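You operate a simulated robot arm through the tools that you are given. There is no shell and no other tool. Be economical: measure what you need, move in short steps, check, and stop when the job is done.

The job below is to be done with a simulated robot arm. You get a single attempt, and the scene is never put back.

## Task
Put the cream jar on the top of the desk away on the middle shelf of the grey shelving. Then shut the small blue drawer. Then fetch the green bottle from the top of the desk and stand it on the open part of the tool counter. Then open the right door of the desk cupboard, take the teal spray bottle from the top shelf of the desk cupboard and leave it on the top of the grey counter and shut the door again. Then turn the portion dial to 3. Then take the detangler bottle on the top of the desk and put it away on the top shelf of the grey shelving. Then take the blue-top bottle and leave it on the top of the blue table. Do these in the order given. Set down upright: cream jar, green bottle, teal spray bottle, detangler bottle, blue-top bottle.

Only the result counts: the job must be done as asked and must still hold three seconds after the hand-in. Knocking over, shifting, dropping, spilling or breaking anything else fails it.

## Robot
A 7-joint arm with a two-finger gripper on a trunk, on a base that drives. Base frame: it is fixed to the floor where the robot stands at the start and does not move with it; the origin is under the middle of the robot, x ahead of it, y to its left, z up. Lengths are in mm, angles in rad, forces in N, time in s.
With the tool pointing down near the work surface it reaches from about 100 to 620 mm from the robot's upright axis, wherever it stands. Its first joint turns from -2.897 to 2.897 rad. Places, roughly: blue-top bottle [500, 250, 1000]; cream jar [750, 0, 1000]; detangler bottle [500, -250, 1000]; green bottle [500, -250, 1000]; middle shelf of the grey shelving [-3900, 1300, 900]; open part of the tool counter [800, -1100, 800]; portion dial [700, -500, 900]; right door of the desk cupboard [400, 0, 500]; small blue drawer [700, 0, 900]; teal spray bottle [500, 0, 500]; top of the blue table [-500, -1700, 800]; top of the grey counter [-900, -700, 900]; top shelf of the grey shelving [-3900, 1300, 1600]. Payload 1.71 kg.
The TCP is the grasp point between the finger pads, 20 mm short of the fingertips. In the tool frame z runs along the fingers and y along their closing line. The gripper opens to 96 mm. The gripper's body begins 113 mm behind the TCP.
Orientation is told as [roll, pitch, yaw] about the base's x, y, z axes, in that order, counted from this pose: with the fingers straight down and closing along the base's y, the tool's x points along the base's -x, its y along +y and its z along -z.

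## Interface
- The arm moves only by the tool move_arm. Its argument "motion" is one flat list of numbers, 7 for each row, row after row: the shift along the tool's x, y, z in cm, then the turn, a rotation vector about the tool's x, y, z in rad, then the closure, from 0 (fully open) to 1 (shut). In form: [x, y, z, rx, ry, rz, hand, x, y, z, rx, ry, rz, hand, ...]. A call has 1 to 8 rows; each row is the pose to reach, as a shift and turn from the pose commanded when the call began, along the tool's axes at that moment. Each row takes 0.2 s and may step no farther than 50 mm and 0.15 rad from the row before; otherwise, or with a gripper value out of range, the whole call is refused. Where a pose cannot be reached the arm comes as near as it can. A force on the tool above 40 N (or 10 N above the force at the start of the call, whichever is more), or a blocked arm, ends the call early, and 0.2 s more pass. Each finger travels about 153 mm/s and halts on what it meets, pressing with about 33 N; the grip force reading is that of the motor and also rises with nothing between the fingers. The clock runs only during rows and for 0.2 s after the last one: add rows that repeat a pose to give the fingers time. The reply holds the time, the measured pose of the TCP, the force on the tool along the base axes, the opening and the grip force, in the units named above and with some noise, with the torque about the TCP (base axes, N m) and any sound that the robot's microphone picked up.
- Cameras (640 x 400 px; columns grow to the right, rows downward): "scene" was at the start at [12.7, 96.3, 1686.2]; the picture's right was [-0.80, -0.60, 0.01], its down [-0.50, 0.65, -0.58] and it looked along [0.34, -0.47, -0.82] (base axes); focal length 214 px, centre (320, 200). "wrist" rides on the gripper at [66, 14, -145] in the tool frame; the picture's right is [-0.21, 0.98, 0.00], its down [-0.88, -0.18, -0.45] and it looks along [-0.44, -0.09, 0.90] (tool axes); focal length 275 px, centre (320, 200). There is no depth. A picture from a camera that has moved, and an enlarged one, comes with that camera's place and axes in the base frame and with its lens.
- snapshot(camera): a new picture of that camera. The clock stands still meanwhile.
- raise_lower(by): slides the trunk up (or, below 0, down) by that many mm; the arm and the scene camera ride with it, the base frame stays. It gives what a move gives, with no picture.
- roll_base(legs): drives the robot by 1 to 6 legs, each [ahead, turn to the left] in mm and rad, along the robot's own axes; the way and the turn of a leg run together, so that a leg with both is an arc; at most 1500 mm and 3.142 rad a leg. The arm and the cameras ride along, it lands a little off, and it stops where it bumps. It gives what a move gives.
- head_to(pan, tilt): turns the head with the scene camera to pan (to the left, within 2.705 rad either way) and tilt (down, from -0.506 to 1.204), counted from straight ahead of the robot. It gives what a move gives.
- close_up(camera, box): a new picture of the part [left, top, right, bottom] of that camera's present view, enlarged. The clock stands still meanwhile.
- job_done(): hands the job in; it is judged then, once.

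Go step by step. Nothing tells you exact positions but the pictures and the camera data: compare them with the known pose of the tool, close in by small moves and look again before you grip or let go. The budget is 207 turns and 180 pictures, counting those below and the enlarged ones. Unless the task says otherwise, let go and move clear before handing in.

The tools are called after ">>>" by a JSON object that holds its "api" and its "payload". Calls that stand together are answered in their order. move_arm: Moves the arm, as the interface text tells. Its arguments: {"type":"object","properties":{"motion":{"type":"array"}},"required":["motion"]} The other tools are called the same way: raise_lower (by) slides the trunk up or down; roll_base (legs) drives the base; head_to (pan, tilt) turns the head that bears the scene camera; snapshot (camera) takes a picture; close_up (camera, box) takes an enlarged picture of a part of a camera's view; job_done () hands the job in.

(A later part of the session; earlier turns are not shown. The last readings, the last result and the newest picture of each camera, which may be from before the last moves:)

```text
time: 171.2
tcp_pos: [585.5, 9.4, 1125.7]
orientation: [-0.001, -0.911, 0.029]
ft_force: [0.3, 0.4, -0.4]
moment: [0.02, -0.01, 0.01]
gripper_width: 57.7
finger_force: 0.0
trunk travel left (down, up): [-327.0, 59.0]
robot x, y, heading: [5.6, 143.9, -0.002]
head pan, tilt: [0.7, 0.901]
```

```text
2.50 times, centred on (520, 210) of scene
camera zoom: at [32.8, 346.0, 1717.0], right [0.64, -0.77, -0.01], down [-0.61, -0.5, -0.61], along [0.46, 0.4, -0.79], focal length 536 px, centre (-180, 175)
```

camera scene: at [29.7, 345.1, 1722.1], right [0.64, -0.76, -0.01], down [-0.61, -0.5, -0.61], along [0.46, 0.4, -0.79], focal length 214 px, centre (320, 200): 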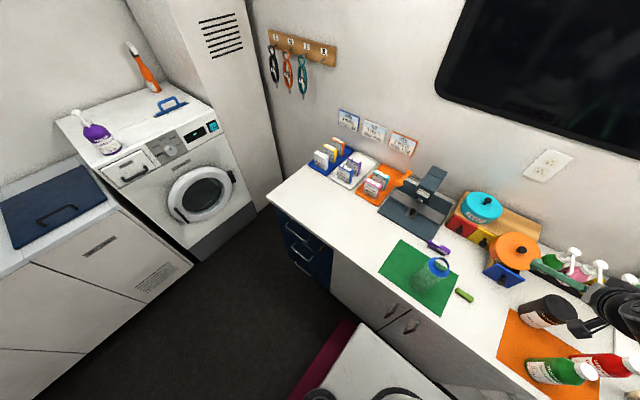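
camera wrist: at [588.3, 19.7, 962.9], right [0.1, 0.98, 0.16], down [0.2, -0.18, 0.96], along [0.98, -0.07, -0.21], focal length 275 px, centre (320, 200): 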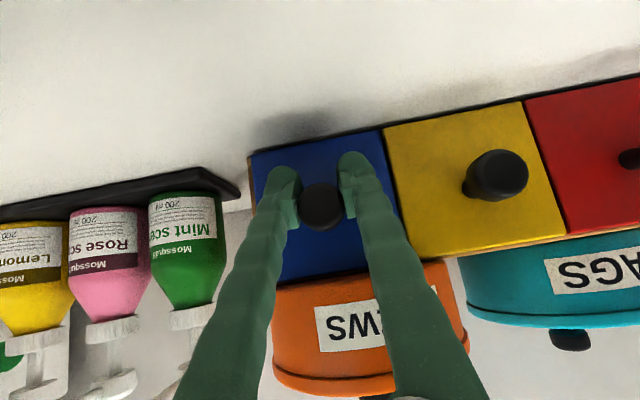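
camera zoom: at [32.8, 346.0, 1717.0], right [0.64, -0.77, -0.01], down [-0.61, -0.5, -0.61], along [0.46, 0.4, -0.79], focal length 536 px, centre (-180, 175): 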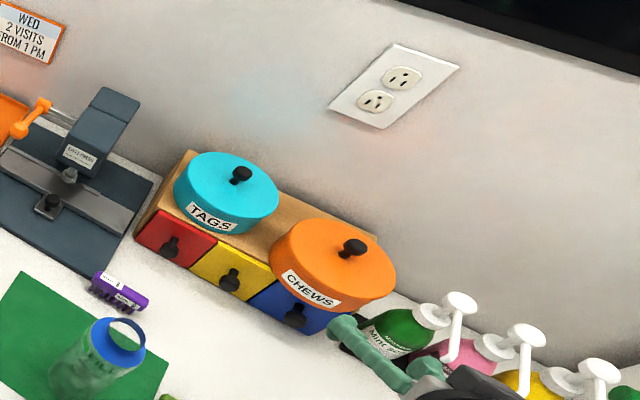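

The blue drawer is shut. Now the green bottle: I look at the bottles and at the tool counter to the right.

>>> {"api": "head_to", "payload": {"pan": -0.5, "tilt": 0.9}}

>>> {"api": "snapshot", "payload": {"camera": "scene"}}

>>> {"api": "head_to", "payload": {"pan": -1.1, "tilt": 0.7}}

>>> {"api": "snapshot", "payload": {"camera": "scene"}}

```text
time: 172.6
tcp_pos: [585.0, 9.3, 1125.0]
orientation: [-0.001, -0.911, 0.03]
ft_force: [-0.6, 0.2, 0.1]
moment: [0.02, 0.0, 0.01]
gripper_width: 57.6
finger_force: 0.0
trunk travel left (down, up): [-327.0, 59.0]
robot x, y, heading: [6.4, 145.6, -0.002]
head pan, tilt: [-0.499, 0.901]
```

```text
109 pictures are left
camera scene: at [41.4, 261.3, 1716.6], right [-0.48, -0.88, 0.01], down [-0.7, 0.37, -0.61], along [0.53, -0.3, -0.79], focal length 214 px, centre (320, 200)
```

scene: 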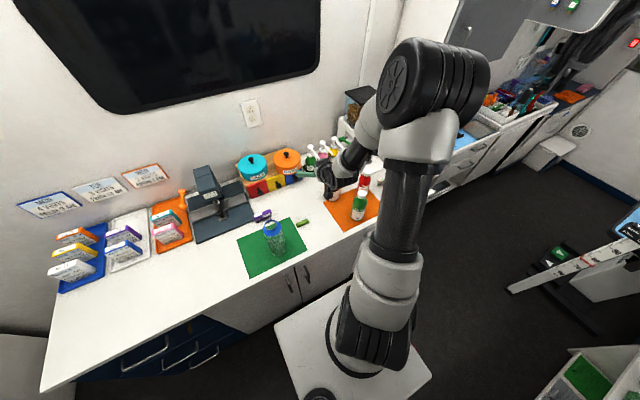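

```text
time: 173.6
tcp_pos: [586.8, 8.5, 1125.9]
orientation: [-0.001, -0.91, 0.029]
ft_force: [0.6, 0.6, -0.4]
moment: [0.01, 0.0, -0.01]
gripper_width: 57.6
finger_force: 0.0
trunk travel left (down, up): [-327.0, 59.0]
robot x, y, heading: [4.3, 143.8, -0.003]
head pan, tilt: [-1.1, 0.7]
```

```text
108 pictures are left
camera scene: at [14.0, 221.7, 1733.2], right [-0.89, -0.45, 0.01], down [-0.31, 0.57, -0.76], along [0.34, -0.68, -0.65], focal length 214 px, centre (320, 200)
```

scene: 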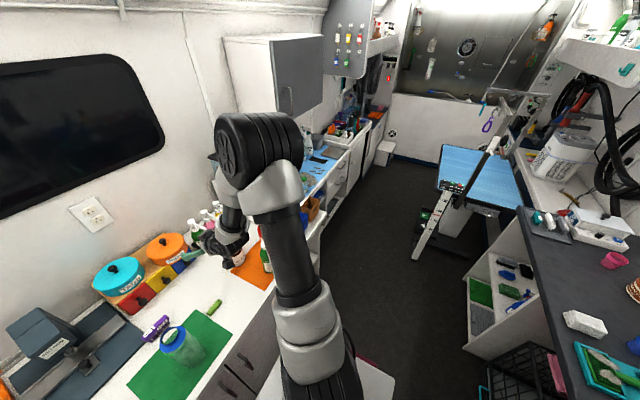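

The green bottle is at about (460, −170). I move the hand back and right to a spot behind and above it.

>>> {"api": "head_to", "payload": {"pan": 0.3, "tilt": 0.9}}

>>> {"api": "move_arm", "payload": {"motion": [2, -3, -2.6, 0, 0.05, 0, 0.2, 4, -6, -5.2, 0, 0.1, 0, 0, 6, -9, -7.8, 0, 0.15, 0, 0, 8, -12, -10.4, 0, 0.2, 0, 0, 10, -15, -13, 0, 0.25, 0, 0, 12.1, -18, -15.6, 0, 0.31, 0, 0, 12.1, -18, -15.6, 0, 0.31, 0, 0]}}

>>> {"api": "snapshot", "payload": {"camera": "wrist"}}

>>> {"api": "snapshot", "payload": {"camera": "scene"}}

```text
time: 175.2
tcp_pos: [585.2, 9.0, 1124.3]
orientation: [-0.003, -0.91, 0.029]
ft_force: [-0.7, 0.4, 0.4]
moment: [0.02, 0.01, -0.01]
gripper_width: 57.4
finger_force: 0.1
trunk travel left (down, up): [-327.0, 59.0]
robot x, y, heading: [3.4, 141.2, 0.005]
head pan, tilt: [0.3, 0.901]
```

```text
time: 176.8
tcp_pos: [395.5, -179.0, 1125.5]
orientation: [-0.004, -0.6, 0.03]
ft_force: [-0.4, 0.4, 0.2]
moment: [-0.03, 0.03, 0.0]
gripper_width: 96.2
finger_force: 0.0
trunk travel left (down, up): [-327.0, 59.0]
robot x, y, heading: [8.7, 140.2, 0.001]
head pan, tilt: [0.3, 0.901]
```

```text
107 pictures are left
camera wrist: at [258.7, -168.7, 1208.4], right [0.14, 0.98, 0.11], down [0.48, -0.17, 0.86], along [0.87, -0.07, -0.49], focal length 275 px, centre (320, 200)
```

wrist: 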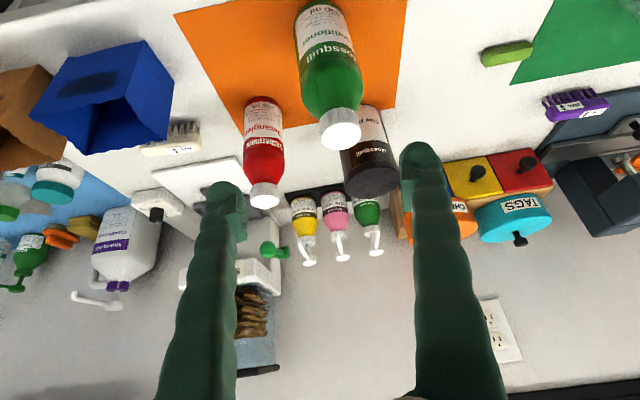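

```text
106 pictures are left
camera scene: at [47.9, 319.8, 1716.5], right [0.3, -0.96, -0.01], down [-0.76, -0.23, -0.61], along [0.58, 0.18, -0.79], focal length 214 px, centre (320, 200)
```

scene: 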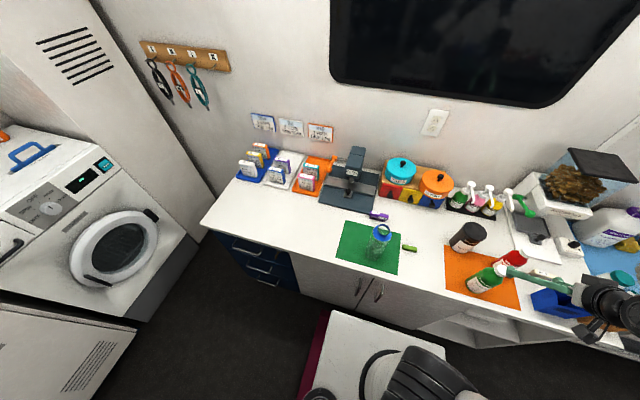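

The green one is "Conditioner", the red one "Detangler". The green bottle's axis is near (450, −158), cap top about 1025; I set the pre-grasp pose.

>>> {"api": "raise_lower", "payload": {"by": -68}}

>>> {"api": "move_arm", "payload": {"motion": [1.3, 1.1, -0.9, 0, 0, 0.01, 0, 2.64, 2.2, -1.8, 0, 0, 0.03, 0, 2.64, 2.2, -1.8, 0, 0, 0.03, 0]}}

>>> {"api": "snapshot", "payload": {"camera": "wrist"}}

```text
time: 177.8
tcp_pos: [394.4, -178.4, 1056.5]
orientation: [-0.004, -0.601, 0.03]
ft_force: [-0.2, 0.6, -0.4]
moment: [-0.06, 0.01, 0.0]
gripper_width: 96.0
finger_force: 0.0
trunk travel left (down, up): [-259.0, 127.0]
robot x, y, heading: [6.5, 141.6, 0.002]
head pan, tilt: [0.3, 0.901]
```

```text
time: 178.6
tcp_pos: [362.1, -157.6, 1056.6]
orientation: [0.018, -0.603, -0.006]
ft_force: [-0.4, 0.5, 0.5]
moment: [-0.05, 0.01, 0.0]
gripper_width: 96.0
finger_force: 0.1
trunk travel left (down, up): [-259.0, 127.0]
robot x, y, heading: [4.7, 144.3, -0.001]
head pan, tilt: [0.3, 0.901]
```

```text
105 pictures are left
camera wrist: at [226.0, -146.2, 1139.6], right [0.17, 0.98, 0.13], down [0.47, -0.2, 0.86], along [0.87, -0.08, -0.49], focal length 275 px, centre (320, 200)
```

wrist: 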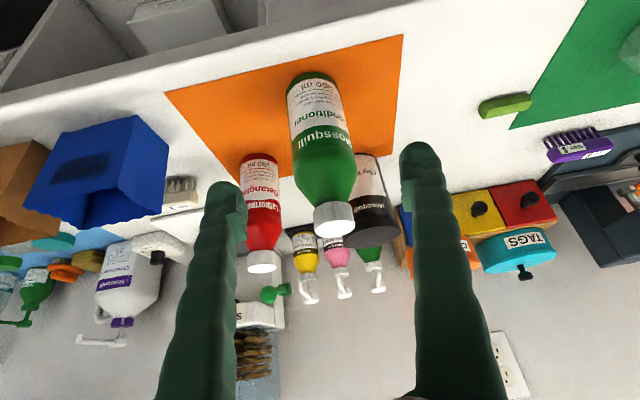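

The bottle is centred between the fingers. I advance along the tool axis and grip.

>>> {"api": "move_arm", "payload": {"motion": [0, 0.1, 4, 0, 0, 0, 0, 0, 0.2, 8, 0, 0, 0, 0, 0, 0.3, 12, 0, 0, 0, 0, 0, 0.3, 15, 0, 0, 0, 0, 0, 0.3, 15, 0, 0, 0, 0]}}

>>> {"api": "snapshot", "payload": {"camera": "wrist"}}

```text
time: 179.8
tcp_pos: [446.8, -152.6, 933.9]
orientation: [0.018, -0.6, -0.008]
ft_force: [-0.5, -0.6, 0.0]
moment: [-0.03, 0.0, 0.03]
gripper_width: 96.0
finger_force: 0.1
trunk travel left (down, up): [-259.0, 127.0]
robot x, y, heading: [3.8, 145.0, 0.0]
head pan, tilt: [0.3, 0.901]
```

```text
104 pictures are left
camera wrist: at [310.2, -141.0, 1016.4], right [0.17, 0.98, 0.13], down [0.47, -0.2, 0.86], along [0.87, -0.08, -0.49], focal length 275 px, centre (320, 200)
```

wrist: 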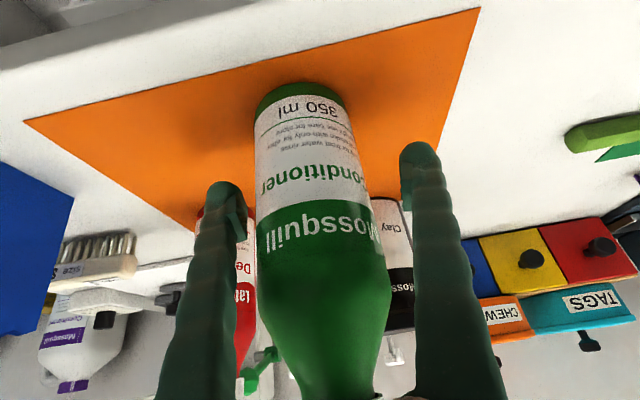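

The bottle is well between the pads; I close the gripper and lift by the trunk.

>>> {"api": "move_arm", "payload": {"motion": [0, 0, 0, 0, 0, 0, 0.15, 0, 0, 0, 0, 0, 0, 0.3, 0, 0, 0, 0, 0, 0, 0.45, 0, 0, 0, 0, 0, 0, 0.65, 0, 0, 0, 0, 0, 0, 0.65]}}

>>> {"api": "raise_lower", "payload": {"by": 125}}

>>> {"api": "snapshot", "payload": {"camera": "wrist"}}

```text
time: 181.0
tcp_pos: [447.2, -153.4, 933.1]
orientation: [0.02, -0.602, -0.006]
ft_force: [0.0, -3.0, 1.7]
moment: [0.01, -0.01, 0.0]
gripper_width: 65.9
finger_force: 32.5
trunk travel left (down, up): [-259.0, 127.0]
robot x, y, heading: [6.9, 145.0, -0.001]
head pan, tilt: [0.3, 0.901]
```

```text
time: 182.6
tcp_pos: [446.1, -153.8, 1059.3]
orientation: [0.019, -0.601, -0.007]
ft_force: [0.1, 0.1, -3.6]
moment: [0.0, -0.01, -0.01]
gripper_width: 65.8
finger_force: 32.5
trunk travel left (down, up): [-384.0, 2.0]
robot x, y, heading: [10.0, 143.3, -0.0]
head pan, tilt: [0.3, 0.901]
```

```text
103 pictures are left
camera wrist: at [310.5, -140.8, 1142.2], right [0.17, 0.98, 0.13], down [0.47, -0.2, 0.86], along [0.87, -0.08, -0.49], focal length 275 px, centre (320, 200)
```

wrist: 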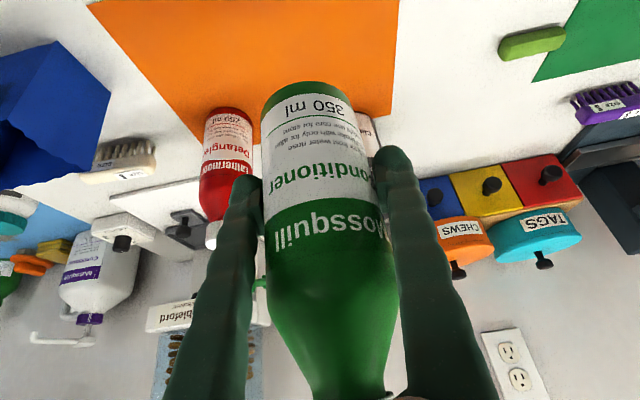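

The green bottle is held. I back away from the desk, turn right along the aisle and look at the tool counter.

>>> {"api": "roll_base", "payload": {"legs": [[-200, 0], [0, -1.47], [500, 0]]}}

>>> {"api": "head_to", "payload": {"pan": 0.7, "tilt": 0.8}}

>>> {"api": "snapshot", "payload": {"camera": "scene"}}

```text
time: 191.2
tcp_pos: [-389.0, -828.0, 1057.4]
orientation: [0.02, -0.6, -1.476]
ft_force: [-0.1, 0.1, -3.4]
moment: [0.02, 0.05, -0.01]
gripper_width: 65.5
finger_force: 33.3
trunk travel left (down, up): [-384.0, 2.0]
robot x, y, heading: [-144.6, -356.7, -1.473]
head pan, tilt: [0.3, 0.901]
```

```text
time: 192.1
tcp_pos: [-389.7, -812.5, 1064.3]
orientation: [0.02, -0.617, -1.477]
ft_force: [0.9, 0.1, -2.9]
moment: [0.02, 0.01, 0.01]
gripper_width: 66.1
finger_force: 33.1
trunk travel left (down, up): [-384.0, 2.0]
robot x, y, heading: [-141.4, -360.0, -1.47]
head pan, tilt: [0.7, 0.799]
```

```text
102 pictures are left
camera scene: at [67.1, -369.2, 1781.2], right [-0.7, -0.72, -0.01], down [-0.51, 0.51, -0.69], along [0.5, -0.47, -0.73], focal length 214 px, centre (320, 200)
```

scene: 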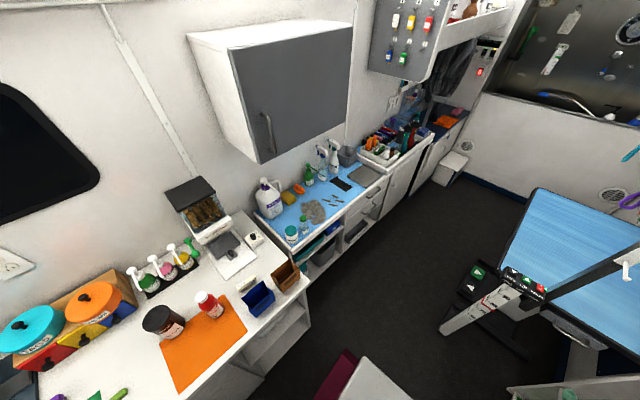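

I enlarge the tool counter.

>>> {"api": "close_up", "payload": {"camera": "scene", "box": [240, 110, 480, 260]}}

```text
2.67 times, centred on (360, 185) of scene
camera zoom: at [67.1, -369.2, 1781.2], right [-0.7, -0.72, -0.01], down [-0.51, 0.51, -0.69], along [0.5, -0.47, -0.73], focal length 572 px, centre (213, 240)
```

zoom: 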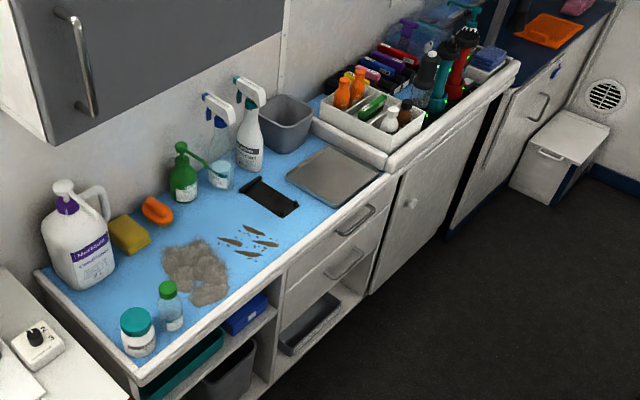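

The free spot is on the blue top near (765, −1085). I drive to about (155, −880) past the desk's corner and turn to face the counter.

>>> {"api": "roll_base", "payload": {"legs": [[0, 0.42], [600, 0], [0, 0.83]]}}

>>> {"api": "head_to", "payload": {"pan": 0.0, "tilt": 0.8}}

>>> {"api": "snapshot", "payload": {"camera": "scene"}}

>>> {"api": "snapshot", "payload": {"camera": "wrist"}}

```text
time: 199.7
tcp_pos: [503.9, -1255.7, 1065.1]
orientation: [0.017, -0.617, -0.228]
ft_force: [0.7, 0.3, -3.2]
moment: [0.01, -0.06, 0.0]
gripper_width: 65.6
finger_force: 32.8
trunk travel left (down, up): [-384.0, 2.0]
robot x, y, heading: [150.8, -876.8, -0.226]
head pan, tilt: [0.7, 0.799]
```

```text
time: 200.8
tcp_pos: [488.8, -1251.7, 1071.3]
orientation: [0.018, -0.632, -0.228]
ft_force: [-0.1, 0.4, -3.2]
moment: [-0.05, -0.01, 0.0]
gripper_width: 65.8
finger_force: 32.8
trunk travel left (down, up): [-384.0, 2.0]
robot x, y, heading: [150.6, -878.1, -0.222]
head pan, tilt: [0.0, 0.799]
```

```text
100 pictures are left
camera scene: at [236.6, -737.9, 1780.9], right [-0.22, -0.98, 0.0], down [-0.71, 0.16, -0.69], along [0.67, -0.15, -0.73], focal length 214 px, centre (320, 200)
```

scene: 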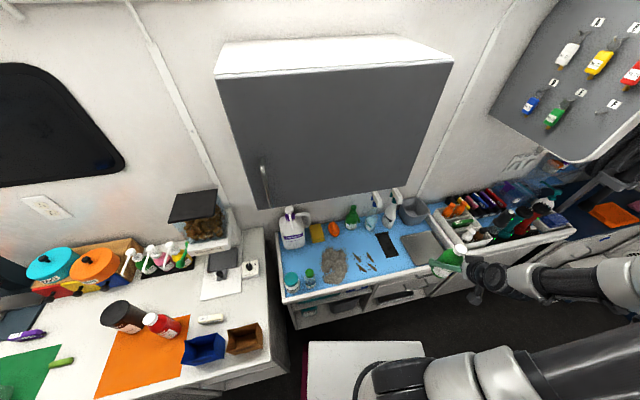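

```text
99 pictures are left
camera wrist: at [355.5, -1209.1, 1149.9], right [0.37, 0.92, 0.14], down [0.39, -0.29, 0.87], along [0.84, -0.27, -0.47], focal length 275 px, centre (320, 200)
```

wrist: 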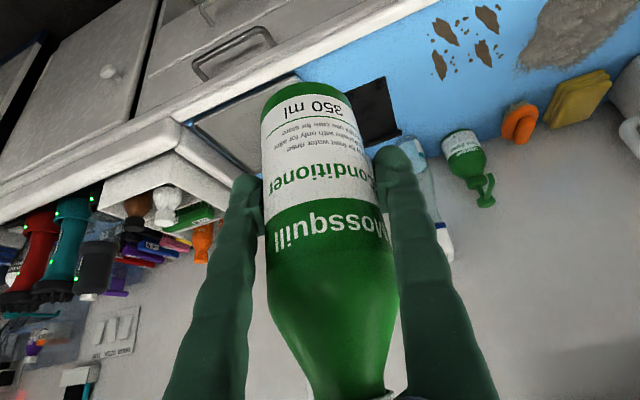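

I zoom on the blue counter to pick the exact free spot.

>>> {"api": "close_up", "payload": {"camera": "scene", "box": [270, 190, 450, 310]}}

```text
3.33 times, centred on (360, 250) of scene
camera zoom: at [236.6, -737.9, 1780.9], right [-0.22, -0.98, 0.0], down [-0.71, 0.16, -0.69], along [0.67, -0.15, -0.73], focal length 715 px, centre (187, 33)
```

zoom: 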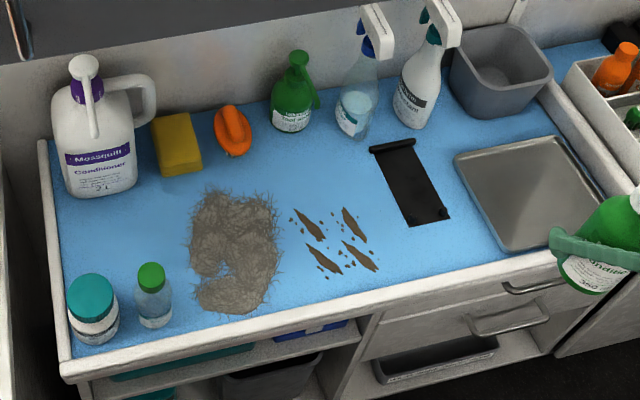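

The spot (772, −1082) is clear all round. I move the bottle over it at height.

>>> {"api": "head_to", "payload": {"pan": 0.5, "tilt": 0.8}}

>>> {"api": "move_arm", "payload": {"motion": [-2.73, 3.29, 2, 0, 0, 0, 0.65, -5.46, 6.57, 4, 0, 0.01, 0, 0.65, -8.2, 9.86, 6, 0, 0.01, 0, 0.65, -10.9, 13.1, 8, 0, 0.02, 0, 0.65, -13.6, 16.4, 10, 0, 0.02, 0, 0.65, -16.4, 19.7, 12, 0, 0.03, 0, 0.65, -19.1, 23, 14, 0, 0.03, 0, 0.65, -19.1, 23, 14, 0, 0.03, 0, 0.65]}}

>>> {"api": "snapshot", "payload": {"camera": "scene"}}

>>> {"api": "snapshot", "payload": {"camera": "wrist"}}

```text
time: 201.7
tcp_pos: [488.4, -1251.3, 1071.9]
orientation: [0.018, -0.634, -0.229]
ft_force: [-0.2, -0.3, -3.2]
moment: [-0.01, 0.0, 0.01]
gripper_width: 65.7
finger_force: 33.3
trunk travel left (down, up): [-384.0, 2.0]
robot x, y, heading: [150.3, -877.8, -0.225]
head pan, tilt: [0.499, 0.799]
```

```text
time: 203.5
tcp_pos: [769.1, -1079.5, 1074.8]
orientation: [0.018, -0.602, -0.23]
ft_force: [-0.4, -0.8, -2.8]
moment: [0.03, -0.03, 0.02]
gripper_width: 65.5
finger_force: 32.9
trunk travel left (down, up): [-384.0, 2.0]
robot x, y, heading: [152.7, -879.5, -0.223]
head pan, tilt: [0.499, 0.799]
```

```text
97 pictures are left
camera scene: at [234.8, -699.4, 1781.3], right [0.27, -0.96, -0.01], down [-0.7, -0.19, -0.69], along [0.66, 0.19, -0.73], focal length 214 px, centre (320, 200)
```

scene: 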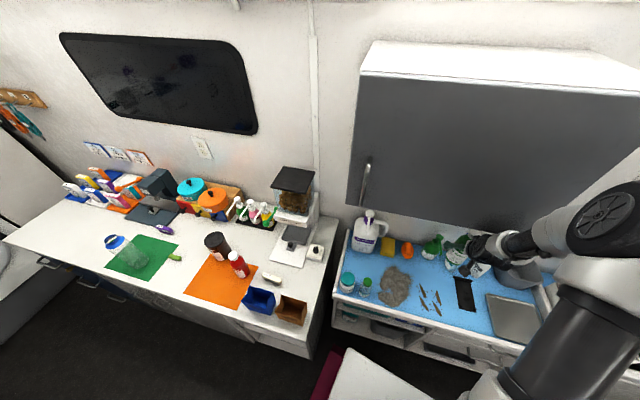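

```text
96 pictures are left
camera wrist: at [638.6, -1038.3, 1157.4], right [0.38, 0.92, 0.13], down [0.42, -0.3, 0.86], along [0.83, -0.27, -0.49], focal length 275 px, centre (320, 200)
```

wrist: 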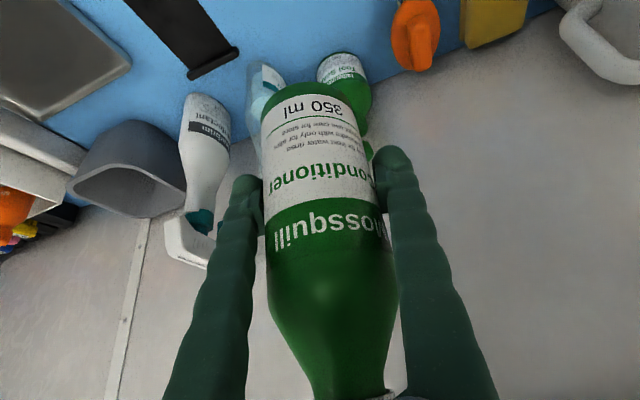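

The position matches. I lower the bottle with the trunk.

>>> {"api": "raise_lower", "payload": {"by": -180}}

>>> {"api": "snapshot", "payload": {"camera": "wrist"}}

>>> {"api": "raise_lower", "payload": {"by": -10}}

```text
time: 205.5
tcp_pos: [769.3, -1078.5, 894.8]
orientation: [0.019, -0.602, -0.228]
ft_force: [-0.5, -0.3, -3.2]
moment: [-0.03, -0.01, -0.04]
gripper_width: 65.7
finger_force: 33.4
trunk travel left (down, up): [-204.0, 182.0]
robot x, y, heading: [151.0, -877.0, -0.223]
head pan, tilt: [0.499, 0.799]
```

```text
95 pictures are left
camera wrist: at [639.0, -1037.7, 977.3], right [0.38, 0.92, 0.13], down [0.42, -0.29, 0.86], along [0.83, -0.27, -0.49], focal length 275 px, centre (320, 200)
```

wrist: 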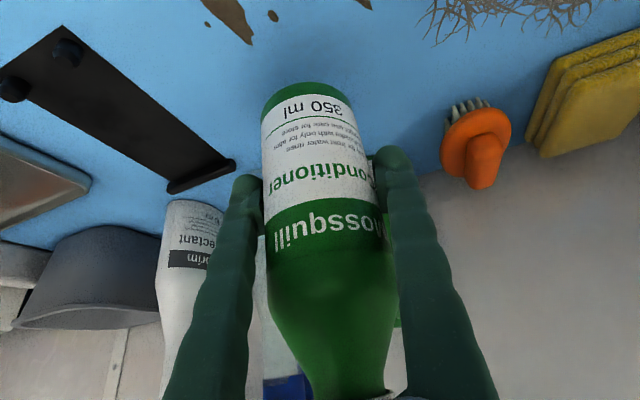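

```text
time: 206.1
tcp_pos: [769.9, -1078.6, 885.8]
orientation: [0.017, -0.603, -0.229]
ft_force: [0.4, -0.4, -4.1]
moment: [0.0, -0.01, -0.01]
gripper_width: 65.6
finger_force: 33.1
trunk travel left (down, up): [-194.0, 192.0]
robot x, y, heading: [153.1, -876.6, -0.222]
head pan, tilt: [0.499, 0.799]
```

Still no contact; I continue in small steps.

>>> {"api": "raise_lower", "payload": {"by": -8}}

>>> {"api": "raise_lower", "payload": {"by": -5}}

```text
time: 206.7
tcp_pos: [769.6, -1080.0, 878.1]
orientation: [0.017, -0.601, -0.231]
ft_force: [0.1, 0.1, -3.3]
moment: [0.0, -0.03, 0.0]
gripper_width: 65.7
finger_force: 33.0
trunk travel left (down, up): [-186.0, 200.0]
robot x, y, heading: [150.8, -878.0, -0.224]
head pan, tilt: [0.499, 0.799]
```

```text
time: 207.2
tcp_pos: [769.7, -1079.9, 871.5]
orientation: [0.017, -0.604, -0.228]
ft_force: [-0.3, 0.1, -4.3]
moment: [0.02, -0.04, 0.0]
gripper_width: 65.7
finger_force: 32.7
trunk travel left (down, up): [-181.0, 205.0]
robot x, y, heading: [153.4, -875.7, -0.227]
head pan, tilt: [0.499, 0.799]
```

>>> {"api": "raise_lower", "payload": {"by": -5}}

>>> {"api": "raise_lower", "payload": {"by": -5}}

>>> {"api": "snapshot", "payload": {"camera": "wrist"}}

```text
time: 207.7
tcp_pos: [770.2, -1079.5, 866.9]
orientation: [0.019, -0.603, -0.229]
ft_force: [0.0, -1.0, -3.9]
moment: [0.03, 0.0, -0.02]
gripper_width: 65.6
finger_force: 32.6
trunk travel left (down, up): [-176.0, 210.0]
robot x, y, heading: [152.1, -881.1, -0.222]
head pan, tilt: [0.499, 0.799]
```

```text
time: 208.3
tcp_pos: [770.0, -1079.9, 860.6]
orientation: [0.017, -0.598, -0.227]
ft_force: [-0.2, -0.1, -3.9]
moment: [-0.03, -0.03, 0.0]
gripper_width: 65.8
finger_force: 33.0
trunk travel left (down, up): [-171.0, 215.0]
robot x, y, heading: [152.1, -876.3, -0.223]
head pan, tilt: [0.499, 0.799]
```

```text
94 pictures are left
camera wrist: at [639.0, -1037.6, 944.6], right [0.38, 0.92, 0.13], down [0.42, -0.29, 0.86], along [0.83, -0.27, -0.49], focal length 275 px, centre (320, 200)
```

wrist: 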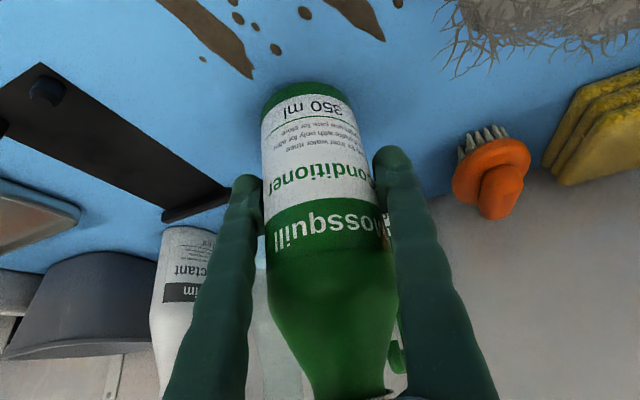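

>>> {"api": "raise_lower", "payload": {"by": -5}}

>>> {"api": "raise_lower", "payload": {"by": -5}}

>>> {"api": "raise_lower", "payload": {"by": -5}}

```text
time: 208.8
tcp_pos: [769.1, -1079.7, 858.8]
orientation: [0.017, -0.602, -0.23]
ft_force: [-0.7, -0.1, -0.5]
moment: [0.05, 0.01, 0.0]
gripper_width: 65.5
finger_force: 32.8
trunk travel left (down, up): [-166.0, 220.0]
robot x, y, heading: [153.3, -879.8, -0.224]
head pan, tilt: [0.499, 0.799]
```

```text
time: 209.3
tcp_pos: [770.7, -1079.7, 856.8]
orientation: [0.014, -0.613, -0.229]
ft_force: [-4.5, -0.1, 28.6]
moment: [0.02, 0.08, -0.2]
gripper_width: 65.9
finger_force: 32.8
trunk travel left (down, up): [-161.0, 225.0]
robot x, y, heading: [155.2, -878.5, -0.227]
head pan, tilt: [0.499, 0.799]
```

```text
time: 209.9
tcp_pos: [770.2, -1079.4, 849.7]
orientation: [0.018, -0.609, -0.228]
ft_force: [5.6, -3.1, 27.2]
moment: [-0.01, -0.17, -0.11]
gripper_width: 65.8
finger_force: 32.8
trunk travel left (down, up): [-156.0, 230.0]
robot x, y, heading: [154.3, -879.3, -0.218]
head pan, tilt: [0.499, 0.799]
```

Contact made. I relieve the pressure slightly, open the fingers, and retract along the tool axis.

>>> {"api": "raise_lower", "payload": {"by": 4}}

>>> {"api": "move_arm", "payload": {"motion": [0, 0, 0, 0, 0, 0, 0.25, 0, 0, 0, 0, 0, 0, 0.12, 0, 0, 0, 0, 0, 0, 0, 0, 0, 0, 0, 0, 0, 0, 0, 0, -2, 0, 0, 0, 0, 0, 0, -6, 0, 0, 0, 0, 0, 0, -10.5, 0, 0, 0, 0, 0, 0, -15, 0, 0, 0, 0]}}

>>> {"api": "snapshot", "payload": {"camera": "wrist"}}

>>> {"api": "close_up", "payload": {"camera": "scene", "box": [340, 200, 560, 340]}}

```text
time: 210.4
tcp_pos: [767.4, -1077.8, 848.9]
orientation: [0.015, -0.596, -0.228]
ft_force: [2.8, -1.6, 6.1]
moment: [-0.08, -0.27, -0.03]
gripper_width: 65.9
finger_force: 33.0
trunk travel left (down, up): [-160.0, 226.0]
robot x, y, heading: [153.8, -877.7, -0.222]
head pan, tilt: [0.499, 0.799]
```

```text
time: 212.2
tcp_pos: [687.1, -1062.3, 975.3]
orientation: [0.015, -0.602, -0.229]
ft_force: [0.3, 0.7, -0.4]
moment: [0.01, 0.01, -0.01]
gripper_width: 96.0
finger_force: 0.1
trunk travel left (down, up): [-160.0, 226.0]
robot x, y, heading: [150.2, -873.2, -0.223]
head pan, tilt: [0.499, 0.799]
```

```text
93 pictures are left
camera wrist: at [555.1, -1020.0, 1058.6], right [0.38, 0.92, 0.13], down [0.42, -0.29, 0.86], along [0.83, -0.27, -0.49], focal length 275 px, centre (320, 200)
```

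wrist: 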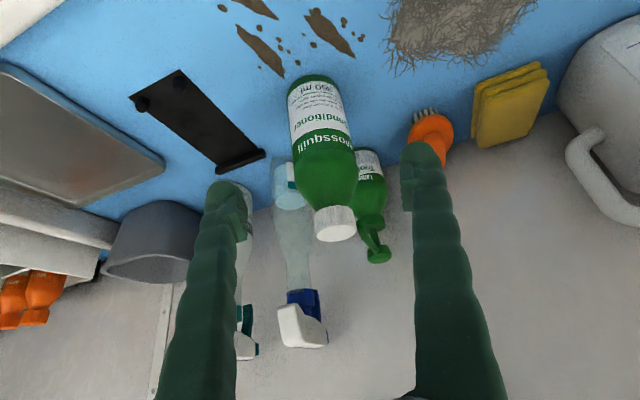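

```text
2.86 times, centred on (450, 270) of scene
camera zoom: at [231.0, -696.8, 1557.9], right [0.27, -0.96, -0.01], down [-0.7, -0.19, -0.69], along [0.66, 0.19, -0.73], focal length 613 px, centre (-51, 0)
```

zoom: 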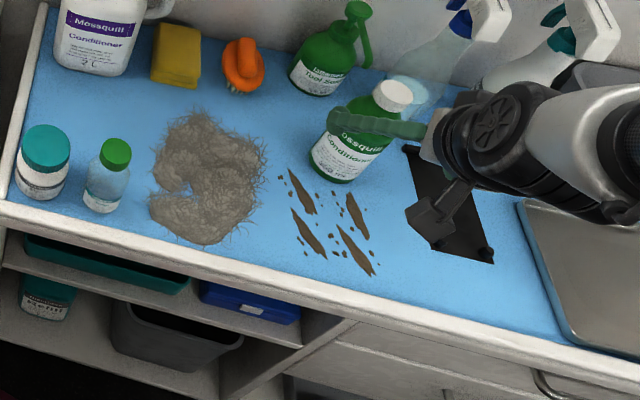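

The green bottle stands on the tool counter. Next is the cupboard door: I raise and tuck the arm, then drive back toward the desk along my earlier path.

>>> {"api": "raise_lower", "payload": {"by": 170}}

>>> {"api": "move_arm", "payload": {"motion": [2.2, -3.4, -1.5, 0, 0, 0, 0, 4.4, -6.7, -3, 0, 0, 0, 0, 6.6, -10.1, -4.5, 0, 0, 0, 0, 8.8, -13.4, -6, 0, 0, 0, 0, 10.9, -16.8, -7.5, 0, 0, 0, 0]}}

>>> {"api": "roll_base", "payload": {"legs": [[0, -0.83], [-620, 0], [0, 1.05]]}}

>>> {"api": "head_to", "payload": {"pan": 0.0, "tilt": 1.15}}

>>> {"api": "snapshot", "payload": {"camera": "scene"}}

```text
time: 214.1
tcp_pos: [686.5, -1062.6, 1144.6]
orientation: [0.016, -0.601, -0.227]
ft_force: [0.2, -0.8, 0.7]
moment: [0.0, 0.01, 0.0]
gripper_width: 95.8
finger_force: 0.1
trunk travel left (down, up): [-330.0, 56.0]
robot x, y, heading: [155.3, -880.9, -0.224]
head pan, tilt: [0.499, 0.799]
```

```text
time: 215.3
tcp_pos: [521.1, -1198.5, 1143.4]
orientation: [0.019, -0.601, -0.228]
ft_force: [-0.4, -0.2, -0.3]
moment: [0.07, -0.05, 0.04]
gripper_width: 95.9
finger_force: 0.1
trunk travel left (down, up): [-330.0, 56.0]
robot x, y, heading: [153.4, -877.4, -0.224]
head pan, tilt: [0.499, 0.799]
```

```text
time: 219.3
tcp_pos: [132.0, -1307.6, 1136.0]
orientation: [0.011, -0.586, -1.055]
ft_force: [1.1, 0.6, 1.4]
moment: [-0.01, 0.11, -0.06]
gripper_width: 96.0
finger_force: 0.0
trunk travel left (down, up): [-330.0, 56.0]
robot x, y, heading: [110.1, -802.6, -1.029]
head pan, tilt: [0.499, 0.799]
stopped in leg 2: the robot was blocked; the commanded pose is now the measured one
```

```text
time: 220.2
tcp_pos: [124.7, -1300.4, 1140.9]
orientation: [0.013, -0.595, -1.059]
ft_force: [0.9, 0.9, 1.3]
moment: [-0.09, 0.04, -0.03]
gripper_width: 95.9
finger_force: 0.0
trunk travel left (down, up): [-330.0, 56.0]
robot x, y, heading: [107.5, -800.1, -1.037]
head pan, tilt: [0.0, 1.15]
```

```text
91 pictures are left
camera scene: at [252.7, -738.0, 1703.0], right [-0.86, -0.51, 0.0], down [-0.47, 0.79, -0.4], along [0.2, -0.34, -0.92], focal length 214 px, centre (320, 200)
```

scene: 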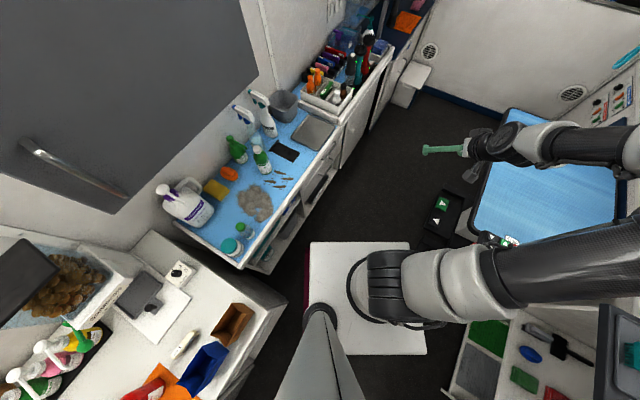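

The base stopped after 85 mm of reversing. I look to the right side and behind to find what was met.

>>> {"api": "head_to", "payload": {"pan": -1.6, "tilt": 0.6}}

>>> {"api": "snapshot", "payload": {"camera": "scene"}}

>>> {"api": "head_to", "payload": {"pan": 2.4, "tilt": 0.9}}

>>> {"api": "snapshot", "payload": {"camera": "scene"}}

```text
time: 221.9
tcp_pos: [119.0, -1285.8, 1144.5]
orientation: [0.012, -0.608, -1.059]
ft_force: [0.5, 0.8, -0.2]
moment: [-0.05, -0.02, -0.02]
gripper_width: 95.9
finger_force: 0.0
trunk travel left (down, up): [-330.0, 56.0]
robot x, y, heading: [113.7, -797.6, -1.036]
head pan, tilt: [-1.6, 0.6]
```

```text
90 pictures are left
camera scene: at [147.6, -734.1, 1745.5], right [-0.49, 0.87, 0.01], down [0.49, 0.28, -0.83], along [-0.72, -0.4, -0.56], focal length 214 px, centre (320, 200)
```

scene: 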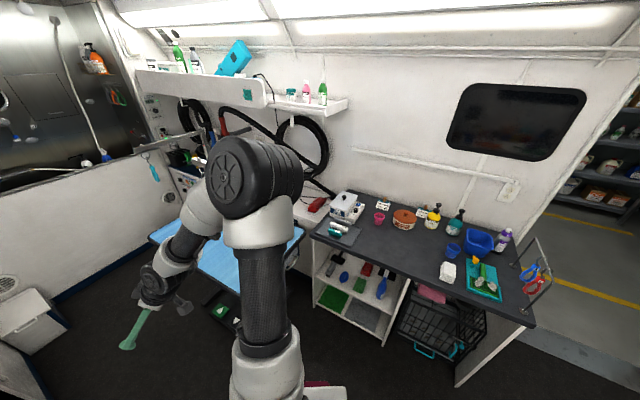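

```text
time: 225.2
tcp_pos: [116.5, -1287.5, 1145.1]
orientation: [0.013, -0.607, -1.063]
ft_force: [1.1, 0.2, -0.5]
moment: [0.0, 0.03, 0.02]
gripper_width: 96.1
finger_force: 0.2
trunk travel left (down, up): [-330.0, 56.0]
robot x, y, heading: [111.7, -802.6, -1.035]
head pan, tilt: [2.4, 0.901]
```

```text
89 pictures are left
camera scene: at [242.2, -621.0, 1721.7], right [0.98, -0.2, -0.01], down [-0.16, -0.76, -0.63], along [0.12, 0.62, -0.78], focal length 214 px, centre (320, 200)
```

scene: 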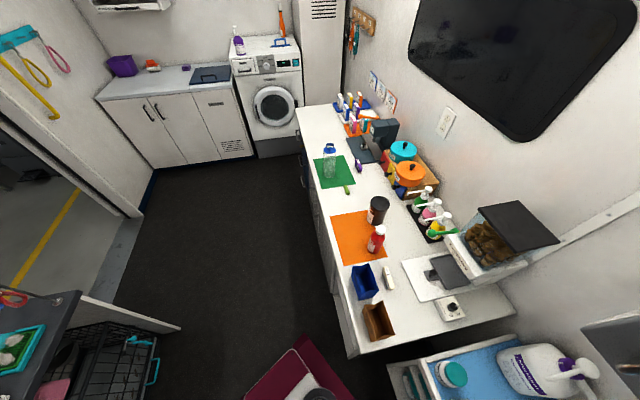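

The chassis (about ±300 mm) had touched the desk's corner. I go forward a little, turn to face the counter, reverse clear, then turn left and drive up the aisle to a spot in front of the cupboard.

>>> {"api": "roll_base", "payload": {"legs": [[80, 0], [0, 0.83], [-250, 0]]}}

>>> {"api": "roll_base", "payload": {"legs": [[0, 1.96], [1000, 0], [0, -1.755]]}}

>>> {"api": "head_to", "payload": {"pan": 0.0, "tilt": 0.8}}

>>> {"api": "snapshot", "payload": {"camera": "scene"}}

```text
time: 230.3
tcp_pos: [294.5, -1145.1, 1137.0]
orientation: [0.014, -0.587, -0.226]
ft_force: [2.2, 0.8, 0.7]
moment: [-0.01, 0.18, 0.0]
gripper_width: 96.3
finger_force: 0.1
trunk travel left (down, up): [-330.0, 56.0]
robot x, y, heading: [-96.1, -818.1, -0.202]
head pan, tilt: [2.4, 0.901]
```

```text
time: 237.4
tcp_pos: [63.0, -339.7, 1159.9]
orientation: [0.013, -0.65, 1.721]
ft_force: [0.5, -0.3, -0.7]
moment: [0.05, 0.06, 0.02]
gripper_width: 96.0
finger_force: 0.0
trunk travel left (down, up): [-330.0, 56.0]
robot x, y, heading: [-105.0, -748.9, 1.79]
head pan, tilt: [2.4, 0.901]
stopped in leg 2: the robot was blocked; the commanded pose is now the measured one
```

```text
time: 239.6
tcp_pos: [60.3, -324.7, 1154.5]
orientation: [0.013, -0.64, 1.723]
ft_force: [0.0, 0.0, -0.4]
moment: [0.01, 0.06, 0.04]
gripper_width: 96.0
finger_force: 0.0
trunk travel left (down, up): [-330.0, 56.0]
robot x, y, heading: [-104.2, -748.0, 1.783]
head pan, tilt: [0.0, 0.799]
```

```text
88 pictures are left
camera scene: at [-262.6, -749.0, 1727.7], right [0.98, 0.21, 0.0], down [0.15, -0.71, -0.69], along [-0.15, 0.68, -0.72], focal length 214 px, centre (320, 200)
```

scene: 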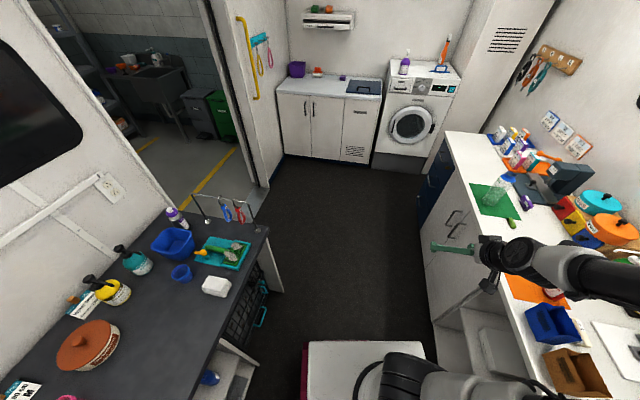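

Nothing visible is in contact, so the stop may be spurious. I retry with a shorter leg.

>>> {"api": "roll_base", "payload": {"legs": [[300, 0]]}}

```text
time: 241.7
tcp_pos: [-6.0, -24.5, 1152.0]
orientation: [0.01, -0.633, 1.727]
ft_force: [-0.2, -0.1, 0.1]
moment: [0.0, 0.01, -0.03]
gripper_width: 96.2
finger_force: 0.0
trunk travel left (down, up): [-330.0, 56.0]
robot x, y, heading: [-166.7, -457.6, 1.784]
head pan, tilt: [0.0, 0.799]
```

That worked. I continue in short legs to the spot in front of the cupboard and look at the doors.

>>> {"api": "roll_base", "payload": {"legs": [[330, 0]]}}

>>> {"api": "roll_base", "payload": {"legs": [[330, 0], [0, -1.784]]}}

>>> {"api": "snapshot", "payload": {"camera": "scene"}}

```text
time: 244.0
tcp_pos: [-71.7, 283.0, 1157.4]
orientation: [0.008, -0.652, 1.725]
ft_force: [0.5, -0.8, -0.1]
moment: [-0.01, 0.03, 0.03]
gripper_width: 95.9
finger_force: 0.1
trunk travel left (down, up): [-330.0, 56.0]
robot x, y, heading: [-234.1, -133.5, 1.781]
head pan, tilt: [0.0, 0.799]
```

```text
time: 251.4
tcp_pos: [49.9, -63.8, 1162.4]
orientation: [0.005, -0.667, -0.052]
ft_force: [0.2, -0.9, -0.4]
moment: [-0.02, 0.01, -0.02]
gripper_width: 95.9
finger_force: 0.0
trunk travel left (down, up): [-330.0, 56.0]
robot x, y, heading: [-309.7, 192.3, 0.003]
head pan, tilt: [0.0, 0.799]
```

```text
87 pictures are left
camera scene: at [-258.1, 345.8, 1727.4], right [0.0, -1.0, 0.0], down [-0.73, 0.0, -0.69], along [0.69, 0.0, -0.73], focal length 214 px, centre (320, 200)
```

scene: 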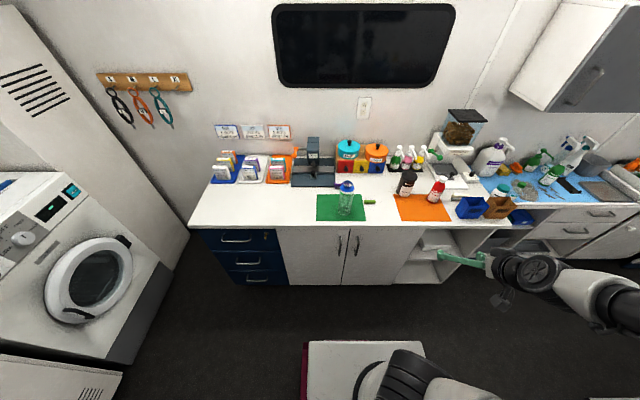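

I zoom on the cupboard doors.

>>> {"api": "close_up", "payload": {"camera": "scene", "box": [260, 200, 460, 300]}}

```text
3.20 times, centred on (360, 250) of scene
camera zoom: at [-258.1, 345.8, 1727.4], right [0.0, -1.0, 0.0], down [-0.73, 0.0, -0.69], along [0.69, 0.0, -0.73], focal length 686 px, centre (192, 40)
```

zoom: 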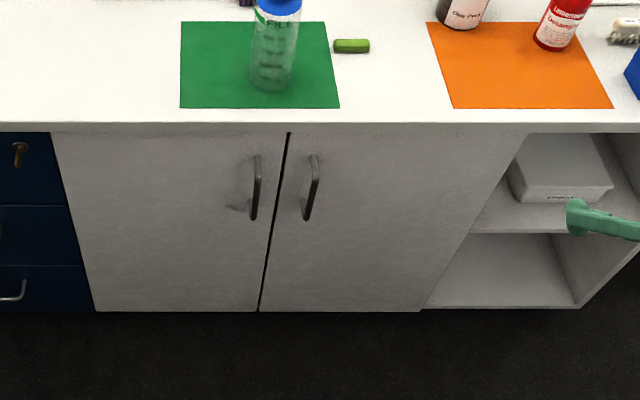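

The right door spans y −198…186 with a long vertical handle near y 142, z 590–795, standing off at x ≈ 365. I lower the trunk and bring the gripper in front of the handle.

>>> {"api": "head_to", "payload": {"pan": 0.7, "tilt": 0.9}}

>>> {"api": "raise_lower", "payload": {"by": -320}}

>>> {"api": "move_arm", "payload": {"motion": [-1.63, 2.74, 2.98, -0.004, -0.016, -0.005, 0, -3.25, 5.5, 5.95, -0.008, -0.032, -0.01, 0, -4.9, 8.2, 8.9, -0.012, -0.05, -0.015, 0, -6.5, 11, 11.9, -0.016, -0.065, -0.02, 0, -8.1, 13.7, 14.9, -0.02, -0.08, -0.025, 0.2, -9.75, 16.4, 17.9, -0.024, -0.1, -0.03, 0.3, -11.4, 19.2, 20.8, -0.027, -0.115, -0.035, 0.4, -13, 21.9, 23.8, -0.03, -0.13, -0.04, 0.4]}}

>>> {"api": "snapshot", "payload": {"camera": "wrist"}}

>>> {"api": "snapshot", "payload": {"camera": "scene"}}

```text
time: 252.5
tcp_pos: [32.6, -62.8, 1167.3]
orientation: [0.003, -0.684, -0.053]
ft_force: [-0.5, -0.6, 0.7]
moment: [-0.02, -0.06, 0.01]
gripper_width: 95.8
finger_force: 0.0
trunk travel left (down, up): [-330.0, 56.0]
robot x, y, heading: [-307.3, 190.2, 0.003]
head pan, tilt: [0.7, 0.901]
```

```text
time: 255.7
tcp_pos: [32.3, -64.0, 845.9]
orientation: [0.003, -0.683, -0.052]
ft_force: [-0.2, 0.7, -0.3]
moment: [-0.01, 0.01, 0.0]
gripper_width: 95.8
finger_force: 0.0
trunk travel left (down, up): [-10.0, 376.0]
robot x, y, heading: [-306.6, 190.9, 0.009]
head pan, tilt: [0.7, 0.901]
```

```text
time: 257.5
tcp_pos: [292.4, 142.6, 744.4]
orientation: [-0.002, -0.814, -0.001]
ft_force: [-0.9, 0.1, 0.1]
moment: [0.03, 0.0, 0.02]
gripper_width: 57.6
finger_force: 0.0
trunk travel left (down, up): [-10.0, 376.0]
robot x, y, heading: [-307.8, 193.7, 0.003]
head pan, tilt: [0.7, 0.901]
```

```text
85 pictures are left
camera wrist: at [142.1, 156.8, 797.1], right [0.14, 0.98, 0.15], down [0.28, -0.18, 0.94], along [0.95, -0.09, -0.3], focal length 275 px, centre (320, 200)
```

wrist: 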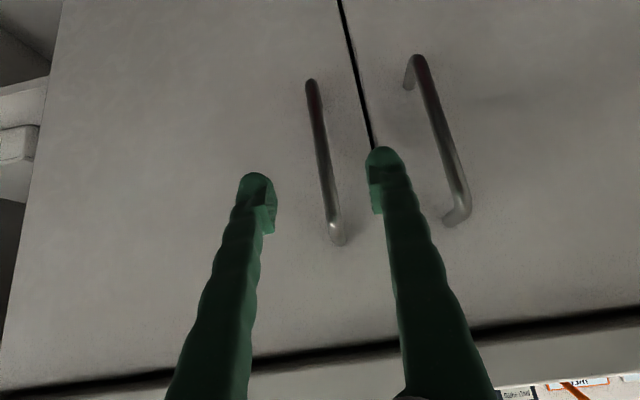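

```text
84 pictures are left
camera scene: at [-286.4, 394.3, 1399.8], right [0.65, -0.76, -0.01], down [-0.61, -0.51, -0.61], along [0.46, 0.4, -0.79], focal length 214 px, centre (320, 200)
```

scene: 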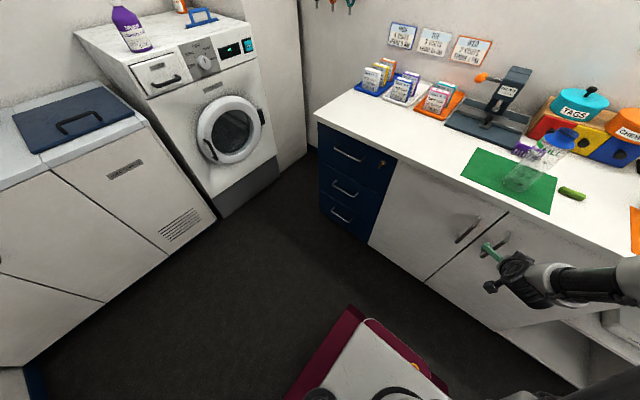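

The handle sits between the fingers at y 145. I advance and grip the bar.

>>> {"api": "move_arm", "payload": {"motion": [-0.3, 0.1, 3, 0, 0, 0, 0.4, -0.6, 0.2, 6, 0, 0, 0, 0.4, -0.9, 0.3, 8.6, 0, 0, 0, 0.4, -0.9, 0.3, 8.6, 0, 0, 0, 0.4, -0.9, 0.3, 8.6, 0, 0, 0, 0.7, -0.9, 0.3, 8.6, 0, 0, 0, 0.95, -0.9, 0.3, 8.6, 0, 0, 0, 0.95]}}

>>> {"api": "snapshot", "payload": {"camera": "wrist"}}

```text
time: 259.1
tcp_pos: [362.6, 145.6, 693.4]
orientation: [0.0, -0.812, 0.001]
ft_force: [0.3, -4.7, -0.2]
moment: [0.01, -0.06, 0.08]
gripper_width: 5.9
finger_force: 32.5
trunk travel left (down, up): [-10.0, 376.0]
robot x, y, heading: [-310.7, 191.0, -0.005]
head pan, tilt: [0.7, 0.901]
```

```text
83 pictures are left
camera wrist: at [211.7, 159.1, 744.7], right [0.14, 0.98, 0.15], down [0.28, -0.18, 0.94], along [0.95, -0.09, -0.3], focal length 275 px, centre (320, 200)
```

wrist: 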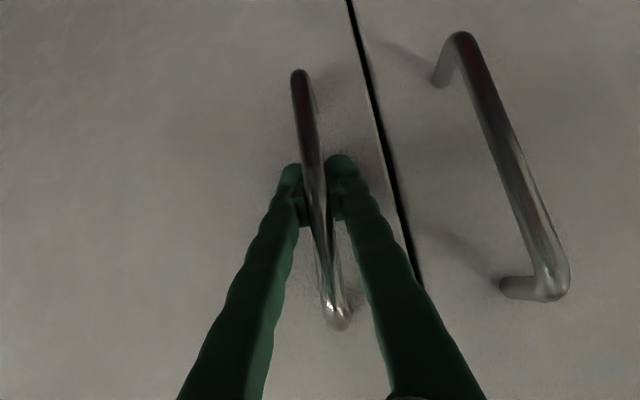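

The bar is between the fingertips. I pull gently along the door's arc for the first steps and check.

>>> {"api": "move_arm", "payload": {"motion": [1.2, -0.15, -1.25, -0.018, 0, -0.017, 0.97, 2.34, -0.5, -2.47, -0.036, 0, -0.034, 0.97, 3.5, -0.9, -3.7, -0.054, 0, -0.051, 0.97, 4.64, -1.34, -4.9, -0.073, 0, -0.069, 0.97]}}

>>> {"api": "snapshot", "payload": {"camera": "wrist"}}

```text
time: 260.1
tcp_pos: [294.2, 132.5, 692.5]
orientation: [0.0, -0.813, 0.099]
ft_force: [2.8, -11.4, -4.8]
moment: [0.08, 0.15, 0.15]
gripper_width: 6.2
finger_force: 32.8
trunk travel left (down, up): [-10.0, 376.0]
robot x, y, heading: [-309.5, 192.9, 0.004]
head pan, tilt: [0.7, 0.901]
```

```text
82 pictures are left
camera wrist: at [143.0, 130.2, 744.9], right [0.04, 0.99, 0.15], down [0.3, -0.16, 0.94], along [0.95, 0.0, -0.3], focal length 275 px, centre (320, 200)
```

wrist: 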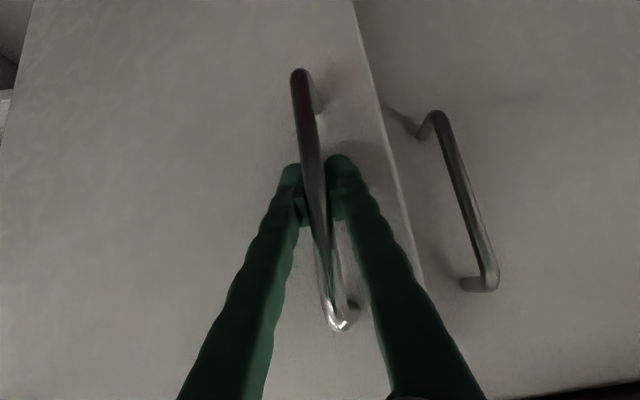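

The door swings well. I continue along the arc to about one radian.

>>> {"api": "move_arm", "payload": {"motion": [2.3, -0.84, -2.42, -0.036, 0, -0.034, 0.97, 4.53, -2.02, -4.78, -0.073, 0, -0.069, 0.97, 6.66, -3.5, -7.03, -0.109, 0, -0.103, 0.97, 8.69, -5.28, -9.17, -0.145, 0, -0.138, 0.97, 10.56, -7.38, -11.14, -0.181, 0, -0.172, 0.97, 12.3, -9.7, -13.0, -0.218, 0, -0.206, 0.97, 13.9, -12.3, -14.65, -0.254, 0, -0.241, 0.97, 15.27, -15.1, -16.1, -0.29, 0, -0.275, 0.97]}}

>>> {"api": "snapshot", "payload": {"camera": "wrist"}}

>>> {"api": "head_to", "payload": {"pan": 0.2, "tilt": 0.9}}

>>> {"api": "snapshot", "payload": {"camera": "scene"}}

```text
time: 262.0
tcp_pos: [86.4, -46.4, 702.0]
orientation: [-0.028, -0.834, 0.515]
ft_force: [45.6, -18.1, -12.9]
moment: [0.56, -0.06, 0.86]
gripper_width: 6.2
finger_force: 33.4
trunk travel left (down, up): [-10.0, 376.0]
robot x, y, heading: [-311.8, 190.1, 0.006]
head pan, tilt: [0.7, 0.901]
stopped in row 8: the force on the tool passed its limit at 41 N (the readings are from after the stop); the commanded pose is now the measured one
```

```text
81 pictures are left
camera wrist: at [-54.8, -103.9, 750.7], right [-0.34, 0.93, 0.13], down [0.31, -0.02, 0.95], along [0.89, 0.37, -0.28], focal length 275 px, centre (320, 200)
```

wrist: 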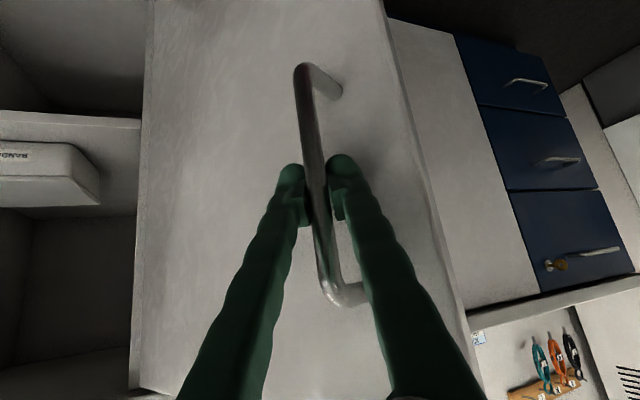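

```text
time: 262.9
tcp_pos: [83.7, -45.4, 701.0]
orientation: [-0.026, -0.832, 0.514]
ft_force: [44.4, -20.7, 12.5]
moment: [-0.01, -0.02, 0.4]
gripper_width: 6.2
finger_force: 34.7
trunk travel left (down, up): [-10.0, 376.0]
robot x, y, heading: [-306.5, 192.0, 0.004]
head pan, tilt: [0.201, 0.901]
```

```text
80 pictures are left
camera scene: at [-266.9, 359.7, 1399.7], right [0.2, -0.98, 0.0], down [-0.78, -0.16, -0.61], along [0.59, 0.13, -0.79], focal length 214 px, centre (320, 200)
```

scene: 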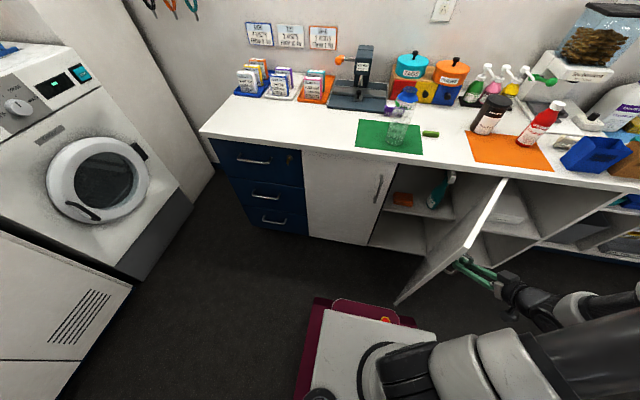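

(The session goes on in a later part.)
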